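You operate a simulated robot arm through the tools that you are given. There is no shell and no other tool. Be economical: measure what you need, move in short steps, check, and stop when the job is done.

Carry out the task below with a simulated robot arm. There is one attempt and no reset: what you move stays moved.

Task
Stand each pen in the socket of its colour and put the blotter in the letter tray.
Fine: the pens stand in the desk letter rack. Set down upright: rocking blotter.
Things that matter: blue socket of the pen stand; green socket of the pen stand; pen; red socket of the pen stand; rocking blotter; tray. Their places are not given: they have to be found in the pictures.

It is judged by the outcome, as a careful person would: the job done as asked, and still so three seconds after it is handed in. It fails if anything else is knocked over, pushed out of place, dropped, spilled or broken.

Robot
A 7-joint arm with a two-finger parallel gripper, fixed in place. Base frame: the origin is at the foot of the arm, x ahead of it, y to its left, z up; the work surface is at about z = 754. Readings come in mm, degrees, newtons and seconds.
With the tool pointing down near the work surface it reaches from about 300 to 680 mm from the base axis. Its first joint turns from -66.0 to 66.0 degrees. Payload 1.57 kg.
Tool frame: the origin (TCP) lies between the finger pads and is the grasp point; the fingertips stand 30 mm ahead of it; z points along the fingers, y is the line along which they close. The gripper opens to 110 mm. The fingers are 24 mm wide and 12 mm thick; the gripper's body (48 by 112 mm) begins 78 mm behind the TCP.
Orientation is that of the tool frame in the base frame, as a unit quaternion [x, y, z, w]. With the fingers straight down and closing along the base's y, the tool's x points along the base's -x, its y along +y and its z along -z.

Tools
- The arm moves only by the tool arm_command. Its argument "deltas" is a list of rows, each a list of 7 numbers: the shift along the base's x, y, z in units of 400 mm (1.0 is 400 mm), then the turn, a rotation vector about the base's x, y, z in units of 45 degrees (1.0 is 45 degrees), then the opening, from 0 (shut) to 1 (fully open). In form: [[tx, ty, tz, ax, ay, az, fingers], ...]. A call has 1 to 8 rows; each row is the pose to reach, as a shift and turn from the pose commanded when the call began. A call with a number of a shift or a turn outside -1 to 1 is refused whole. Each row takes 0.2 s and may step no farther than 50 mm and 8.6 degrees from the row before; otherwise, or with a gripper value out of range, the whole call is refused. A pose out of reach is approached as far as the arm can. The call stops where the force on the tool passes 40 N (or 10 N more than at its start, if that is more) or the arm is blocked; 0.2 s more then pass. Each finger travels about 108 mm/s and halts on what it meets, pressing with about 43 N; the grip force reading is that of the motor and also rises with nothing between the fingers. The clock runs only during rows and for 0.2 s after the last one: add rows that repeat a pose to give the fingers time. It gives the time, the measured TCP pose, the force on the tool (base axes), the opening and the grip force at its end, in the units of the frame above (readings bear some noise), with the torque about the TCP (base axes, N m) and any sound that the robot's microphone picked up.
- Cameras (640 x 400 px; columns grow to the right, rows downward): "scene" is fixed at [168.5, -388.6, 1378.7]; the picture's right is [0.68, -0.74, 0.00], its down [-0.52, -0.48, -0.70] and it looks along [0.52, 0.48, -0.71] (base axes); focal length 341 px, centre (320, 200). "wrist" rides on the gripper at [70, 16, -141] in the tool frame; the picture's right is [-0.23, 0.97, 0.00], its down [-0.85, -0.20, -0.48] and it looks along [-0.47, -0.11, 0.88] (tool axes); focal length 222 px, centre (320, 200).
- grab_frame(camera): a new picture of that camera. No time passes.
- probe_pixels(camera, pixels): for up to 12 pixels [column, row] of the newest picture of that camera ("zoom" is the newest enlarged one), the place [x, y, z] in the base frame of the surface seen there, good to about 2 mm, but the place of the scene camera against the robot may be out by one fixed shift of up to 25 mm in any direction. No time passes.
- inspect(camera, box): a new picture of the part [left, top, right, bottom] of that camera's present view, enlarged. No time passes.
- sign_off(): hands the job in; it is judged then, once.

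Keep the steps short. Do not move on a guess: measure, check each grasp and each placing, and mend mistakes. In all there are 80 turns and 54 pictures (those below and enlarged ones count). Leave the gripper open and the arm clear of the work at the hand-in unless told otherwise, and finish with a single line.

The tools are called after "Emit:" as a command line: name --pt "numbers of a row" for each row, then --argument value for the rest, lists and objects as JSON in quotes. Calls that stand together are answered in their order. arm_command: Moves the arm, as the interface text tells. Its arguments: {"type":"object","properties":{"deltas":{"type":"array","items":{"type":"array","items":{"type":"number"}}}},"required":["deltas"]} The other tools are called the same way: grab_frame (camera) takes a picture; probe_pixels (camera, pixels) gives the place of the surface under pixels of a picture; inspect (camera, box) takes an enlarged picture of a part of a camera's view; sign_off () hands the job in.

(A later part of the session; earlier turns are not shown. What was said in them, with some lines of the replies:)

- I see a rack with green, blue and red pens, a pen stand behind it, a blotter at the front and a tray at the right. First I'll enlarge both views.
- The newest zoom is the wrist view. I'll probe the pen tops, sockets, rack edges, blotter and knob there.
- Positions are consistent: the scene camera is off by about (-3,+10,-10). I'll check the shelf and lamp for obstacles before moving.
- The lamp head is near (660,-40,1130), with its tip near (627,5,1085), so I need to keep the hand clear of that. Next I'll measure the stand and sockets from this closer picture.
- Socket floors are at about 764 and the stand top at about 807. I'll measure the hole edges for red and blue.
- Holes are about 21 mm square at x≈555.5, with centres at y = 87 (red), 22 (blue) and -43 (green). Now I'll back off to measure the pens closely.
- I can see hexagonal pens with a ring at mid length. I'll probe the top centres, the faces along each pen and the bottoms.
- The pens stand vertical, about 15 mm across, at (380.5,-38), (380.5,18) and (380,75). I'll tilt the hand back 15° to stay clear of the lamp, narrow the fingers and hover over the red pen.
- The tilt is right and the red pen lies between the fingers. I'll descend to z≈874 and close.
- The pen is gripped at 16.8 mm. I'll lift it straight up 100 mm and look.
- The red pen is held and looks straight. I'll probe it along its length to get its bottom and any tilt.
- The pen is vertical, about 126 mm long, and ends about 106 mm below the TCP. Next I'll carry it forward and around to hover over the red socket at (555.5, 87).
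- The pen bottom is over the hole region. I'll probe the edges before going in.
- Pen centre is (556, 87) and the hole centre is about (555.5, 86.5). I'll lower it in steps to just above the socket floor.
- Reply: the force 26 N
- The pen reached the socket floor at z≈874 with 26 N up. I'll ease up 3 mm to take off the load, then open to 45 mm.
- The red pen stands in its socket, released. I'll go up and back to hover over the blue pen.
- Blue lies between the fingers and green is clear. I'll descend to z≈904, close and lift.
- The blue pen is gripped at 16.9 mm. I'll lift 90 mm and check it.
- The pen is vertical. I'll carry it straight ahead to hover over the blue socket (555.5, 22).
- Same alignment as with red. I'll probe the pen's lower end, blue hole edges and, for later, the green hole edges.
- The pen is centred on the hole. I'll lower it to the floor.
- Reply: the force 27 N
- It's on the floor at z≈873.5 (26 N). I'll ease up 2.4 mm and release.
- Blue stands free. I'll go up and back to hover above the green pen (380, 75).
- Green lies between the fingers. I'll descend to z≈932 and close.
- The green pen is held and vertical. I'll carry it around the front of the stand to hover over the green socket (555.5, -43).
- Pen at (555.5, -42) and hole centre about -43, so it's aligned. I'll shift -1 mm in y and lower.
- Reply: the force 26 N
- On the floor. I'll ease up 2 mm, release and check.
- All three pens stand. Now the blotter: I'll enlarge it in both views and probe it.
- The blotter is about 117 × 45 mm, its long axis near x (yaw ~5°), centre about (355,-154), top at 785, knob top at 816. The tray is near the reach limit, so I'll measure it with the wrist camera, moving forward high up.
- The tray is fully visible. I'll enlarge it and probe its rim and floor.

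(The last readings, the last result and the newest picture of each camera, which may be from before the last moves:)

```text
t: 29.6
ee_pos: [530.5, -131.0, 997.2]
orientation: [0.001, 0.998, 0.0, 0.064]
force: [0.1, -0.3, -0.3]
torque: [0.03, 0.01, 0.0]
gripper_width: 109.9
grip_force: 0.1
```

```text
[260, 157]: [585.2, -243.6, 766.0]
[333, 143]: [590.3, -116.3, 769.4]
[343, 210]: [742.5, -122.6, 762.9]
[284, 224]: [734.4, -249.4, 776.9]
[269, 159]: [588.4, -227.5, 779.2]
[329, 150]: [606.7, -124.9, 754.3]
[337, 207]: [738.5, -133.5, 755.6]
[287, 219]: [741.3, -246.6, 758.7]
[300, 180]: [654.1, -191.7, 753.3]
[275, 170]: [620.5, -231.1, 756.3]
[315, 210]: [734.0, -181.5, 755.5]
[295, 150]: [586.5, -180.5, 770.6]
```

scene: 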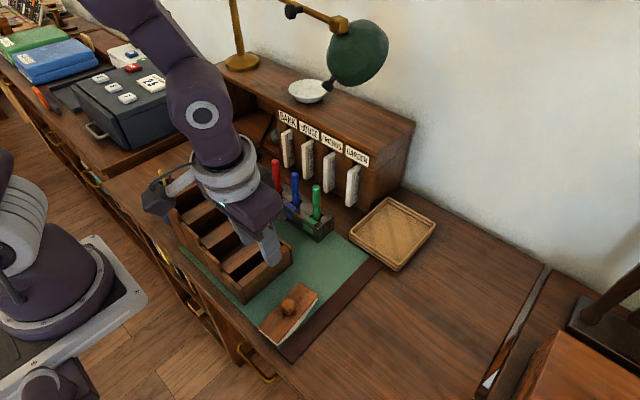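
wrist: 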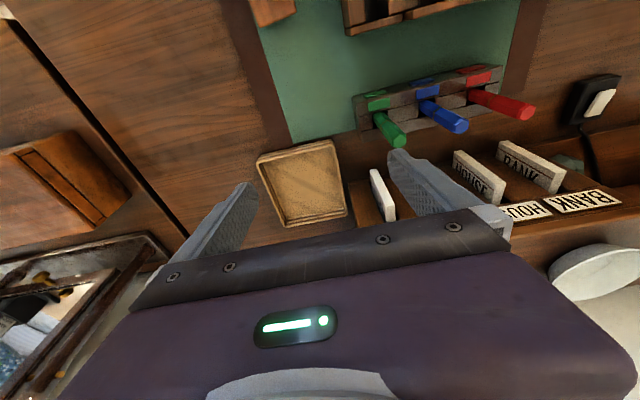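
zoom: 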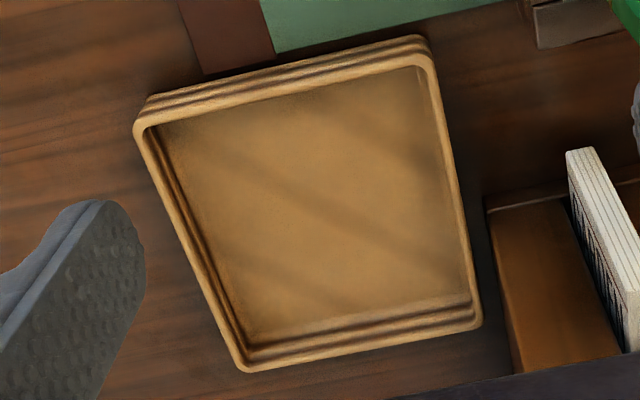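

Tray interior is about x 595–738, y -243…-127, floor 754, rim 780. I'll grip the blotter across its 45 mm width with the hand tilted back 20° for reach. First I'll move back over it and tilt.

Emit:
arm_command --pt "-0.1 -0.02 0 0 -0.1 0 0.8" --pt "-0.2 -0.04 0 0 -0.2 0 0.68" --pt "-0.3 -0.058 0 0 -0.278 0 0.68" --pt "-0.4 -0.058 -0.03 0 -0.278 0 0.68" --pt "-0.466 -0.058 -0.1 0 -0.278 0 0.68" --pt "-0.466 -0.058 -0.2 0 -0.278 0 0.68" --pt "-0.466 -0.058 -0.29 0 -0.278 0 0.68" --pt "-0.466 -0.058 -0.29 0 -0.278 0 0.68"

Emit:
arm_command --pt "0 0 0 0 0 0.11 0.68" --pt "0 0 0 0 0 0.11 0.68"

Emit:
inspect --camera "wrist" --box '[160, 60, 480, 260]'

```text
t: 31.4
ee_pos: [344.0, -154.8, 881.1]
orientation: [0.0, 0.985, 0.0, 0.172]
force: [0.0, 0.2, 0.0]
torque: [0.02, 0.0, -0.01]
gripper_width: 75.0
grip_force: 0.0
```

```text
t: 32.0
ee_pos: [345.5, -155.2, 880.2]
orientation: [-0.042, 0.984, 0.007, 0.173]
force: [1.4, 0.1, -0.2]
torque: [-0.03, 0.0, 0.02]
gripper_width: 75.0
grip_force: 0.1
```

```text
2.00 times, centred on (320, 160) of wrist
```

zoom: 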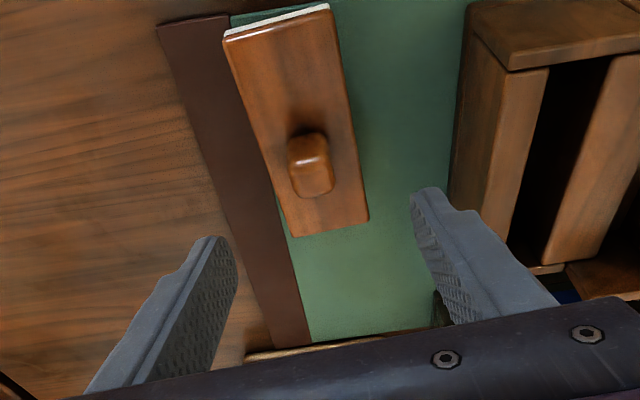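

I'll re-measure the blotter from this close view before descending.

Emit:
probe_pixels --camera "zoom" --pixels '[[228, 40], [326, 14], [294, 232], [364, 214], [255, 130], [344, 105], [312, 185], [300, 150], [330, 165], [291, 165]]'

```text
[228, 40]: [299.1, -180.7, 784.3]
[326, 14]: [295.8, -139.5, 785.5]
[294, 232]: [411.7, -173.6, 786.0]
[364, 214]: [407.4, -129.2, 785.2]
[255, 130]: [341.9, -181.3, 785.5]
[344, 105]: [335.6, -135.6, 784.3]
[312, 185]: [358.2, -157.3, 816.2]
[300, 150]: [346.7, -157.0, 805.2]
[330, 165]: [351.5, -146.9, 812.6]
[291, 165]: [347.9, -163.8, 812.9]
```

Yaw is about 4.5° and the centre line is at y≈-157. I'll descend to z≈792 with a 2 mm shift, still open.

Emit:
arm_command --pt "0 -0.004 -0.1 0 0 0 0.68" --pt "0 -0.004 -0.18 0 0 0 0.68" --pt "0 -0.004 -0.22 0 0 0 0.68" --pt "0 -0.004 -0.22 0 0 0 0.68"

Emit:
inspect --camera "scene" --box '[230, 230, 350, 340]'

Emit:
inspect --camera "wrist" --box '[160, 60, 480, 260]'

```text
t: 33.0
ee_pos: [344.8, -156.0, 793.5]
orientation: [-0.043, 0.984, 0.009, 0.172]
force: [-0.4, 0.3, -1.3]
torque: [0.02, -0.01, -0.01]
gripper_width: 74.6
grip_force: 0.1
```

```text
3.64 times, centred on (290, 285) of scene
```

zoom: 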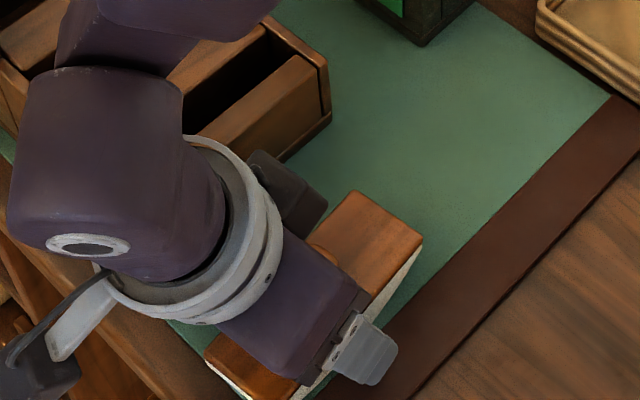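

```text
2.00 times, centred on (320, 160) of wrist
```

zoom: 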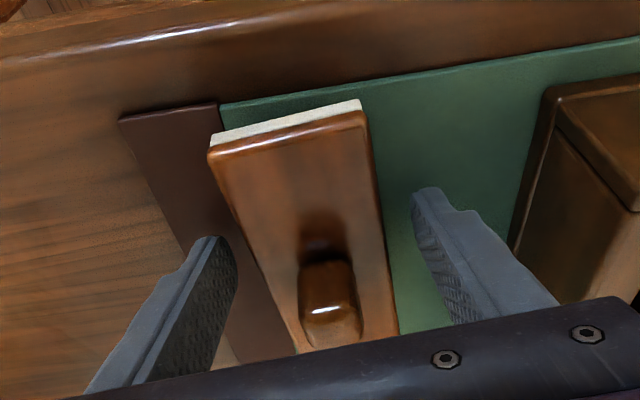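

The fingers straddle the body with gaps on both sides. Closing now.

Emit:
arm_command --pt "0 0 0 0 0 0 0.55" --pt "0 0 0 0 0 0 0.47" --pt "0 0 0 0 0 0 0.35" --pt "0 0 0 0 0 0 0.3" --pt "0 0 0 0 0 0 0.3"

Emit:
inspect --camera "wrist" --box '[160, 60, 480, 260]'

```text
t: 34.2
ee_pos: [343.5, -157.6, 793.9]
orientation: [-0.042, 0.984, 0.007, 0.172]
force: [-0.4, 0.2, -1.3]
torque: [-0.01, 0.04, -0.04]
gripper_width: 49.4
grip_force: 42.6
```

```text
2.00 times, centred on (320, 160) of wrist
```

zoom: 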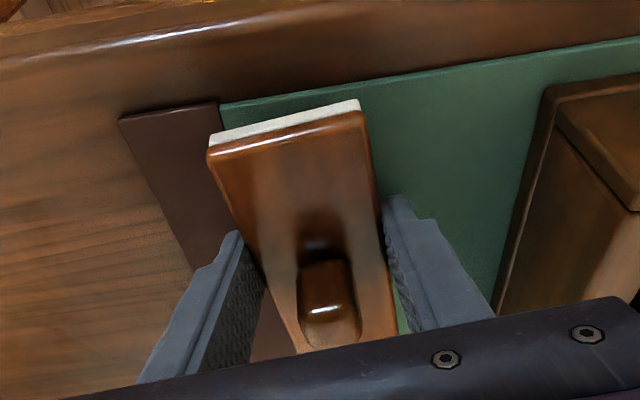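

Gripped at 49.4 mm with 43 N. I'll lift 80 mm gently and look.

Emit:
arm_command --pt "0 0 0.03 0 0 0 0.25" --pt "0 0 0.08 0 0 0 0.25" --pt "0 0 0.14 0 0 0 0.25" --pt "0 0 0.2 0 0 0 0.25" --pt "0 0 0.2 0 0 0 0.25"

Emit:
inspect --camera "scene" --box '[210, 210, 350, 340]'

Emit:
inspect --camera "wrist" --box '[160, 60, 480, 260]'

Emit:
probe_pixels --camera "zoom" --pixels '[[218, 155], [362, 120], [290, 140], [290, 200], [380, 270], [245, 215], [328, 310], [360, 200]]'

```text
t: 35.4
ee_pos: [344.1, -156.8, 874.1]
orientation: [-0.043, 0.984, 0.007, 0.173]
force: [0.1, -0.2, -1.5]
torque: [-0.03, 0.02, -0.02]
gripper_width: 49.2
grip_force: 43.3
```

```text
3.08 times, centred on (280, 275) of scene
```

zoom: 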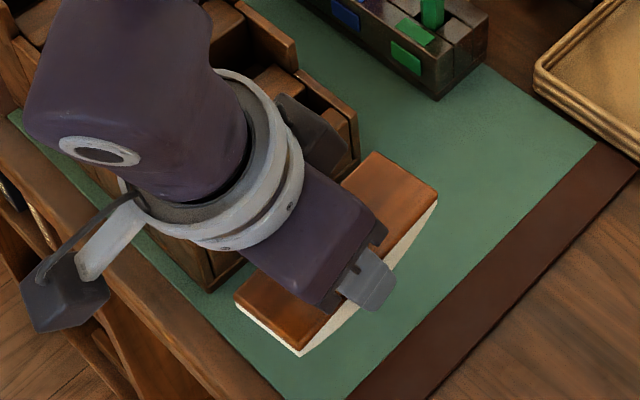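

```text
2.00 times, centred on (320, 160) of wrist
```

zoom: 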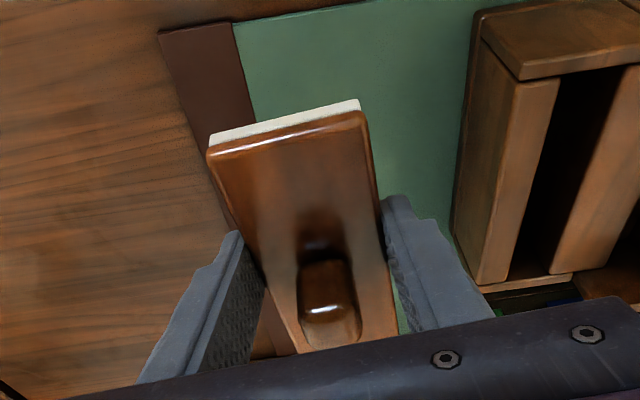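

```text
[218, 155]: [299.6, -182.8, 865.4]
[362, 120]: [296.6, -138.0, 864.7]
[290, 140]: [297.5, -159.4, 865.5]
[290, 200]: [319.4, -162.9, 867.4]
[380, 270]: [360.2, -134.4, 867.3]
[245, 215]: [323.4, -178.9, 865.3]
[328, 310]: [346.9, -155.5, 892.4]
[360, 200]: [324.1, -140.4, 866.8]
```

The blotter is held level. I'll carry it forward toward the tray, turn it square (-5°) and stop short over it to check.

Emit:
arm_command --pt "0.08 -0.02 0 0 0 0 0.25" --pt "0.19 -0.05 0 0 0 0 0.25" --pt "0.3 -0.07 0 0 0 0 0.25" --pt "0.41 -0.07 0 0 0 -0.05 0.25" --pt "0.52 -0.07 0 0 0 -0.1 0.25" --pt "0.63 -0.07 0 0 0 -0.1 0.25" --pt "0.73 -0.07 0 0 0 -0.1 0.25" --pt "0.778 -0.07 0 0 0 -0.1 0.25"

Emit:
grab_frame --camera "scene"

Emit:
grab_frame --camera "wrist"

```text
t: 37.2
ee_pos: [657.1, -185.3, 871.4]
orientation: [-0.003, 0.985, 0.001, 0.172]
force: [0.4, 0.9, -1.7]
torque: [-0.03, 0.02, 0.04]
gripper_width: 49.2
grip_force: 43.0
```

```text
13 pictures are left
```

scene: 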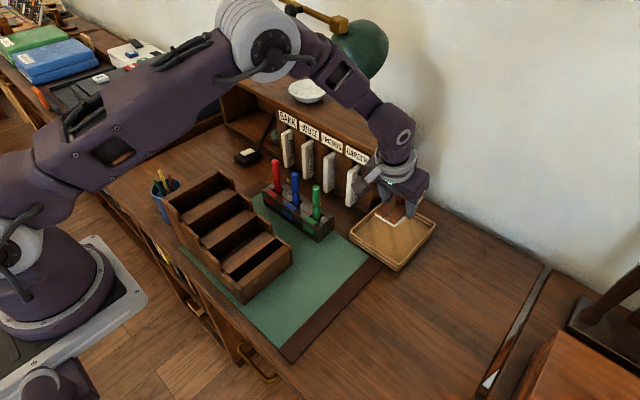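

```text
12 pictures are left
```

wrist: 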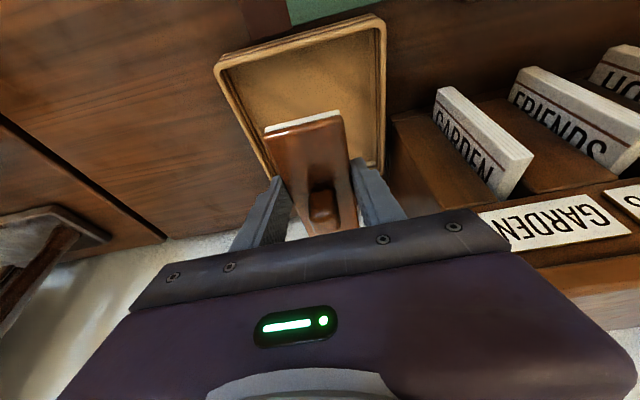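

The pose is reached with no contact and the lamp unmoved. I'll check the blotter ends against the tray rim.

Emit:
probe_pixels --camera "wrist" --pixels '[[268, 133], [339, 118], [303, 127], [222, 62], [375, 20], [381, 90], [238, 100], [300, 48], [355, 60], [260, 75], [278, 165], [350, 165]]'

```text
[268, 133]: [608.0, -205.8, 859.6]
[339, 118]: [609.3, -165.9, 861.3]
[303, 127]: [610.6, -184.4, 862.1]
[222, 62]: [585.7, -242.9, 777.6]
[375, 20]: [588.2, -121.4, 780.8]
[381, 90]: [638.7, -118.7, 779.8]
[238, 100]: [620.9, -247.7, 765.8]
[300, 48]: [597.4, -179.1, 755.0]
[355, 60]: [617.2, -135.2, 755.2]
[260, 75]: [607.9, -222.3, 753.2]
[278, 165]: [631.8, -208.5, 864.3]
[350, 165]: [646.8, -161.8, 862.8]
```

The blotter would sit at x 607–723, y about -208…-163, well inside the tray. Lowering in steps to just above the floor.

Emit:
arm_command --pt "0 0 -0.06 0 0 0 0.25" --pt "0 0 -0.12 0 0 0 0.25" --pt "0 0 -0.16 0 0 0 0.25" --pt "0 0 -0.185 0 0 0 0.25" --pt "0 0 -0.195 0 0 0 0.25" --pt "0 0 -0.199 0 0 0 0.25"

Emit:
inspect --camera "scene" --box '[330, 140, 460, 280]'

Emit:
inspect --camera "wrist" --box '[200, 30, 440, 250]'

```text
t: 38.6
ee_pos: [655.2, -186.0, 793.9]
orientation: [-0.004, 0.985, 0.001, 0.173]
force: [-6.2, 1.5, 13.8]
torque: [0.04, 0.17, 0.01]
gripper_width: 49.4
grip_force: 42.9
```

```text
2.86 times, centred on (395, 210) of scene
```

zoom: 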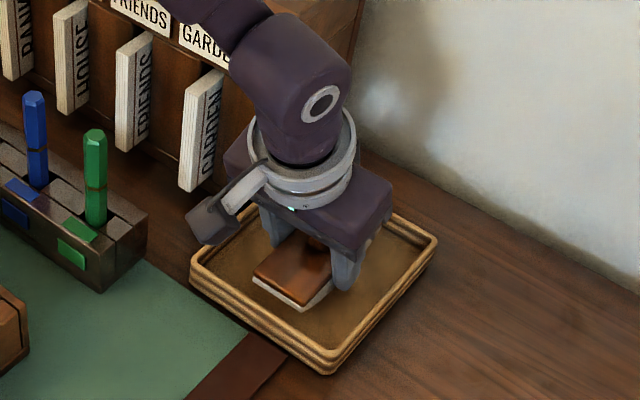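

```text
1.82 times, centred on (320, 140) of wrist
```

zoom: 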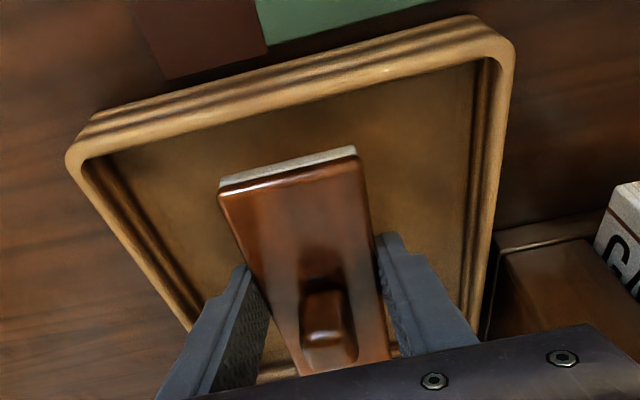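

It touches the tray floor (14 N). I'll ease up 1 mm and open gently to 68 mm.

Emit:
arm_command --pt "0 0 0.002 0 0 0 0.25" --pt "0 0 0.002 0 0 0 0.42" --pt "0 0 0.002 0 0 0 0.5" --pt "0 0 0.002 0 0 0 0.62" --pt "0 0 0.002 0 0 0 0.62"

Emit:
inspect --camera "wrist" --box '[200, 30, 440, 250]'

```text
t: 39.8
ee_pos: [655.6, -184.4, 794.3]
orientation: [-0.004, 0.985, 0.0, 0.171]
force: [-0.2, 0.0, -0.1]
torque: [0.01, 0.05, 0.03]
gripper_width: 68.4
grip_force: 0.1
```

```text
1.82 times, centred on (320, 140) of wrist
```

zoom: 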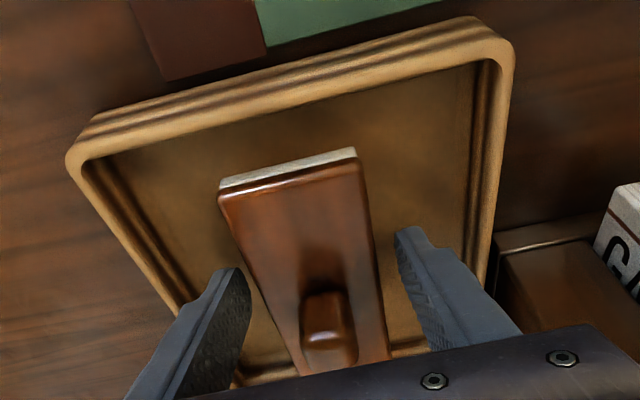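

Released, and the blotter sits level. I'll go straight up, then back well clear of the work.

Emit:
arm_command --pt "0 0 0.06 0 0 0 0.62" --pt "0 0 0.17 0 0 0 0.62" --pt "0 0 0.28 0 0 0 0.62" --pt "-0.1 0 0.34 0 0 0 0.62" --pt "-0.21 0 0.38 0 0 0 0.7" --pt "-0.32 0 0.42 0 0 0 0.9" --pt "-0.43 0 0.45 0 0 0 1" --pt "-0.53 0 0.48 0 0 0 1"

Emit:
arm_command --pt "-0.1 0 0.05 0 0 0 1" --pt "-0.2 0 0.1 0 0 0 1" --pt "-0.2 0 0.1 0 0 0 1"

Emit:
grab_frame --camera "scene"

Emit:
inspect --camera "scene" --box '[240, 130, 450, 280]'

```text
t: 41.6
ee_pos: [442.1, -185.9, 986.5]
orientation: [-0.004, 0.985, 0.0, 0.173]
force: [-0.2, 0.5, -0.1]
torque: [-0.05, -0.01, 0.0]
gripper_width: 109.9
grip_force: 0.0
```

```text
t: 42.4
ee_pos: [363.3, -185.8, 1026.3]
orientation: [-0.004, 0.985, 0.001, 0.173]
force: [-0.4, -0.6, -0.4]
torque: [0.0, 0.01, 0.0]
gripper_width: 110.0
grip_force: 0.1
```

```text
8 pictures are left
```

scene: 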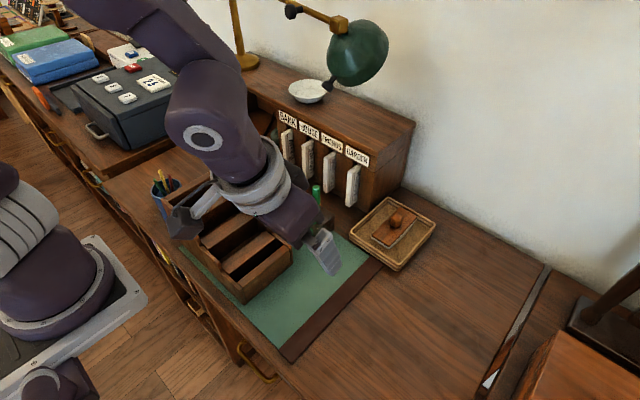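

```text
2.67 times, centred on (345, 205) of scene
```

zoom: 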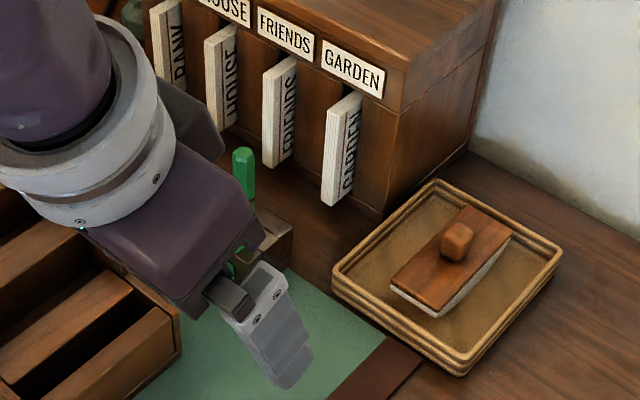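

The blotter sits upright in the tray. One last check of the three pens with the wrist camera.

Emit:
grab_frame --camera "wrist"

```text
6 pictures are left
```

wrist: 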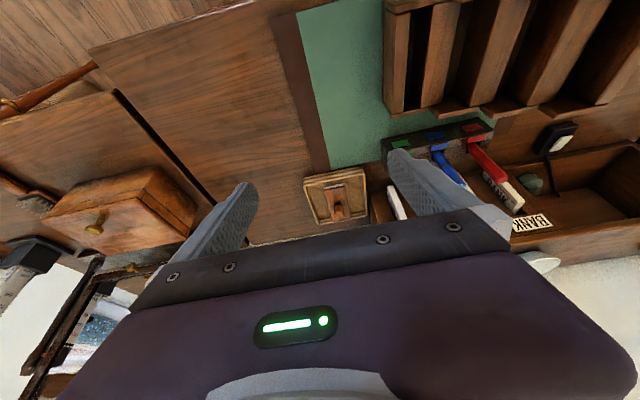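

Red and blue show standing here and green in the scene picture, the blotter is in the tray, and the gripper is open and clear. Handing in.

Emit:
sign_off

```text
The job is handed in.
```

Done: the red, blue and green pens stand in their matching sockets, and the blotter sits upright in the letter tray.
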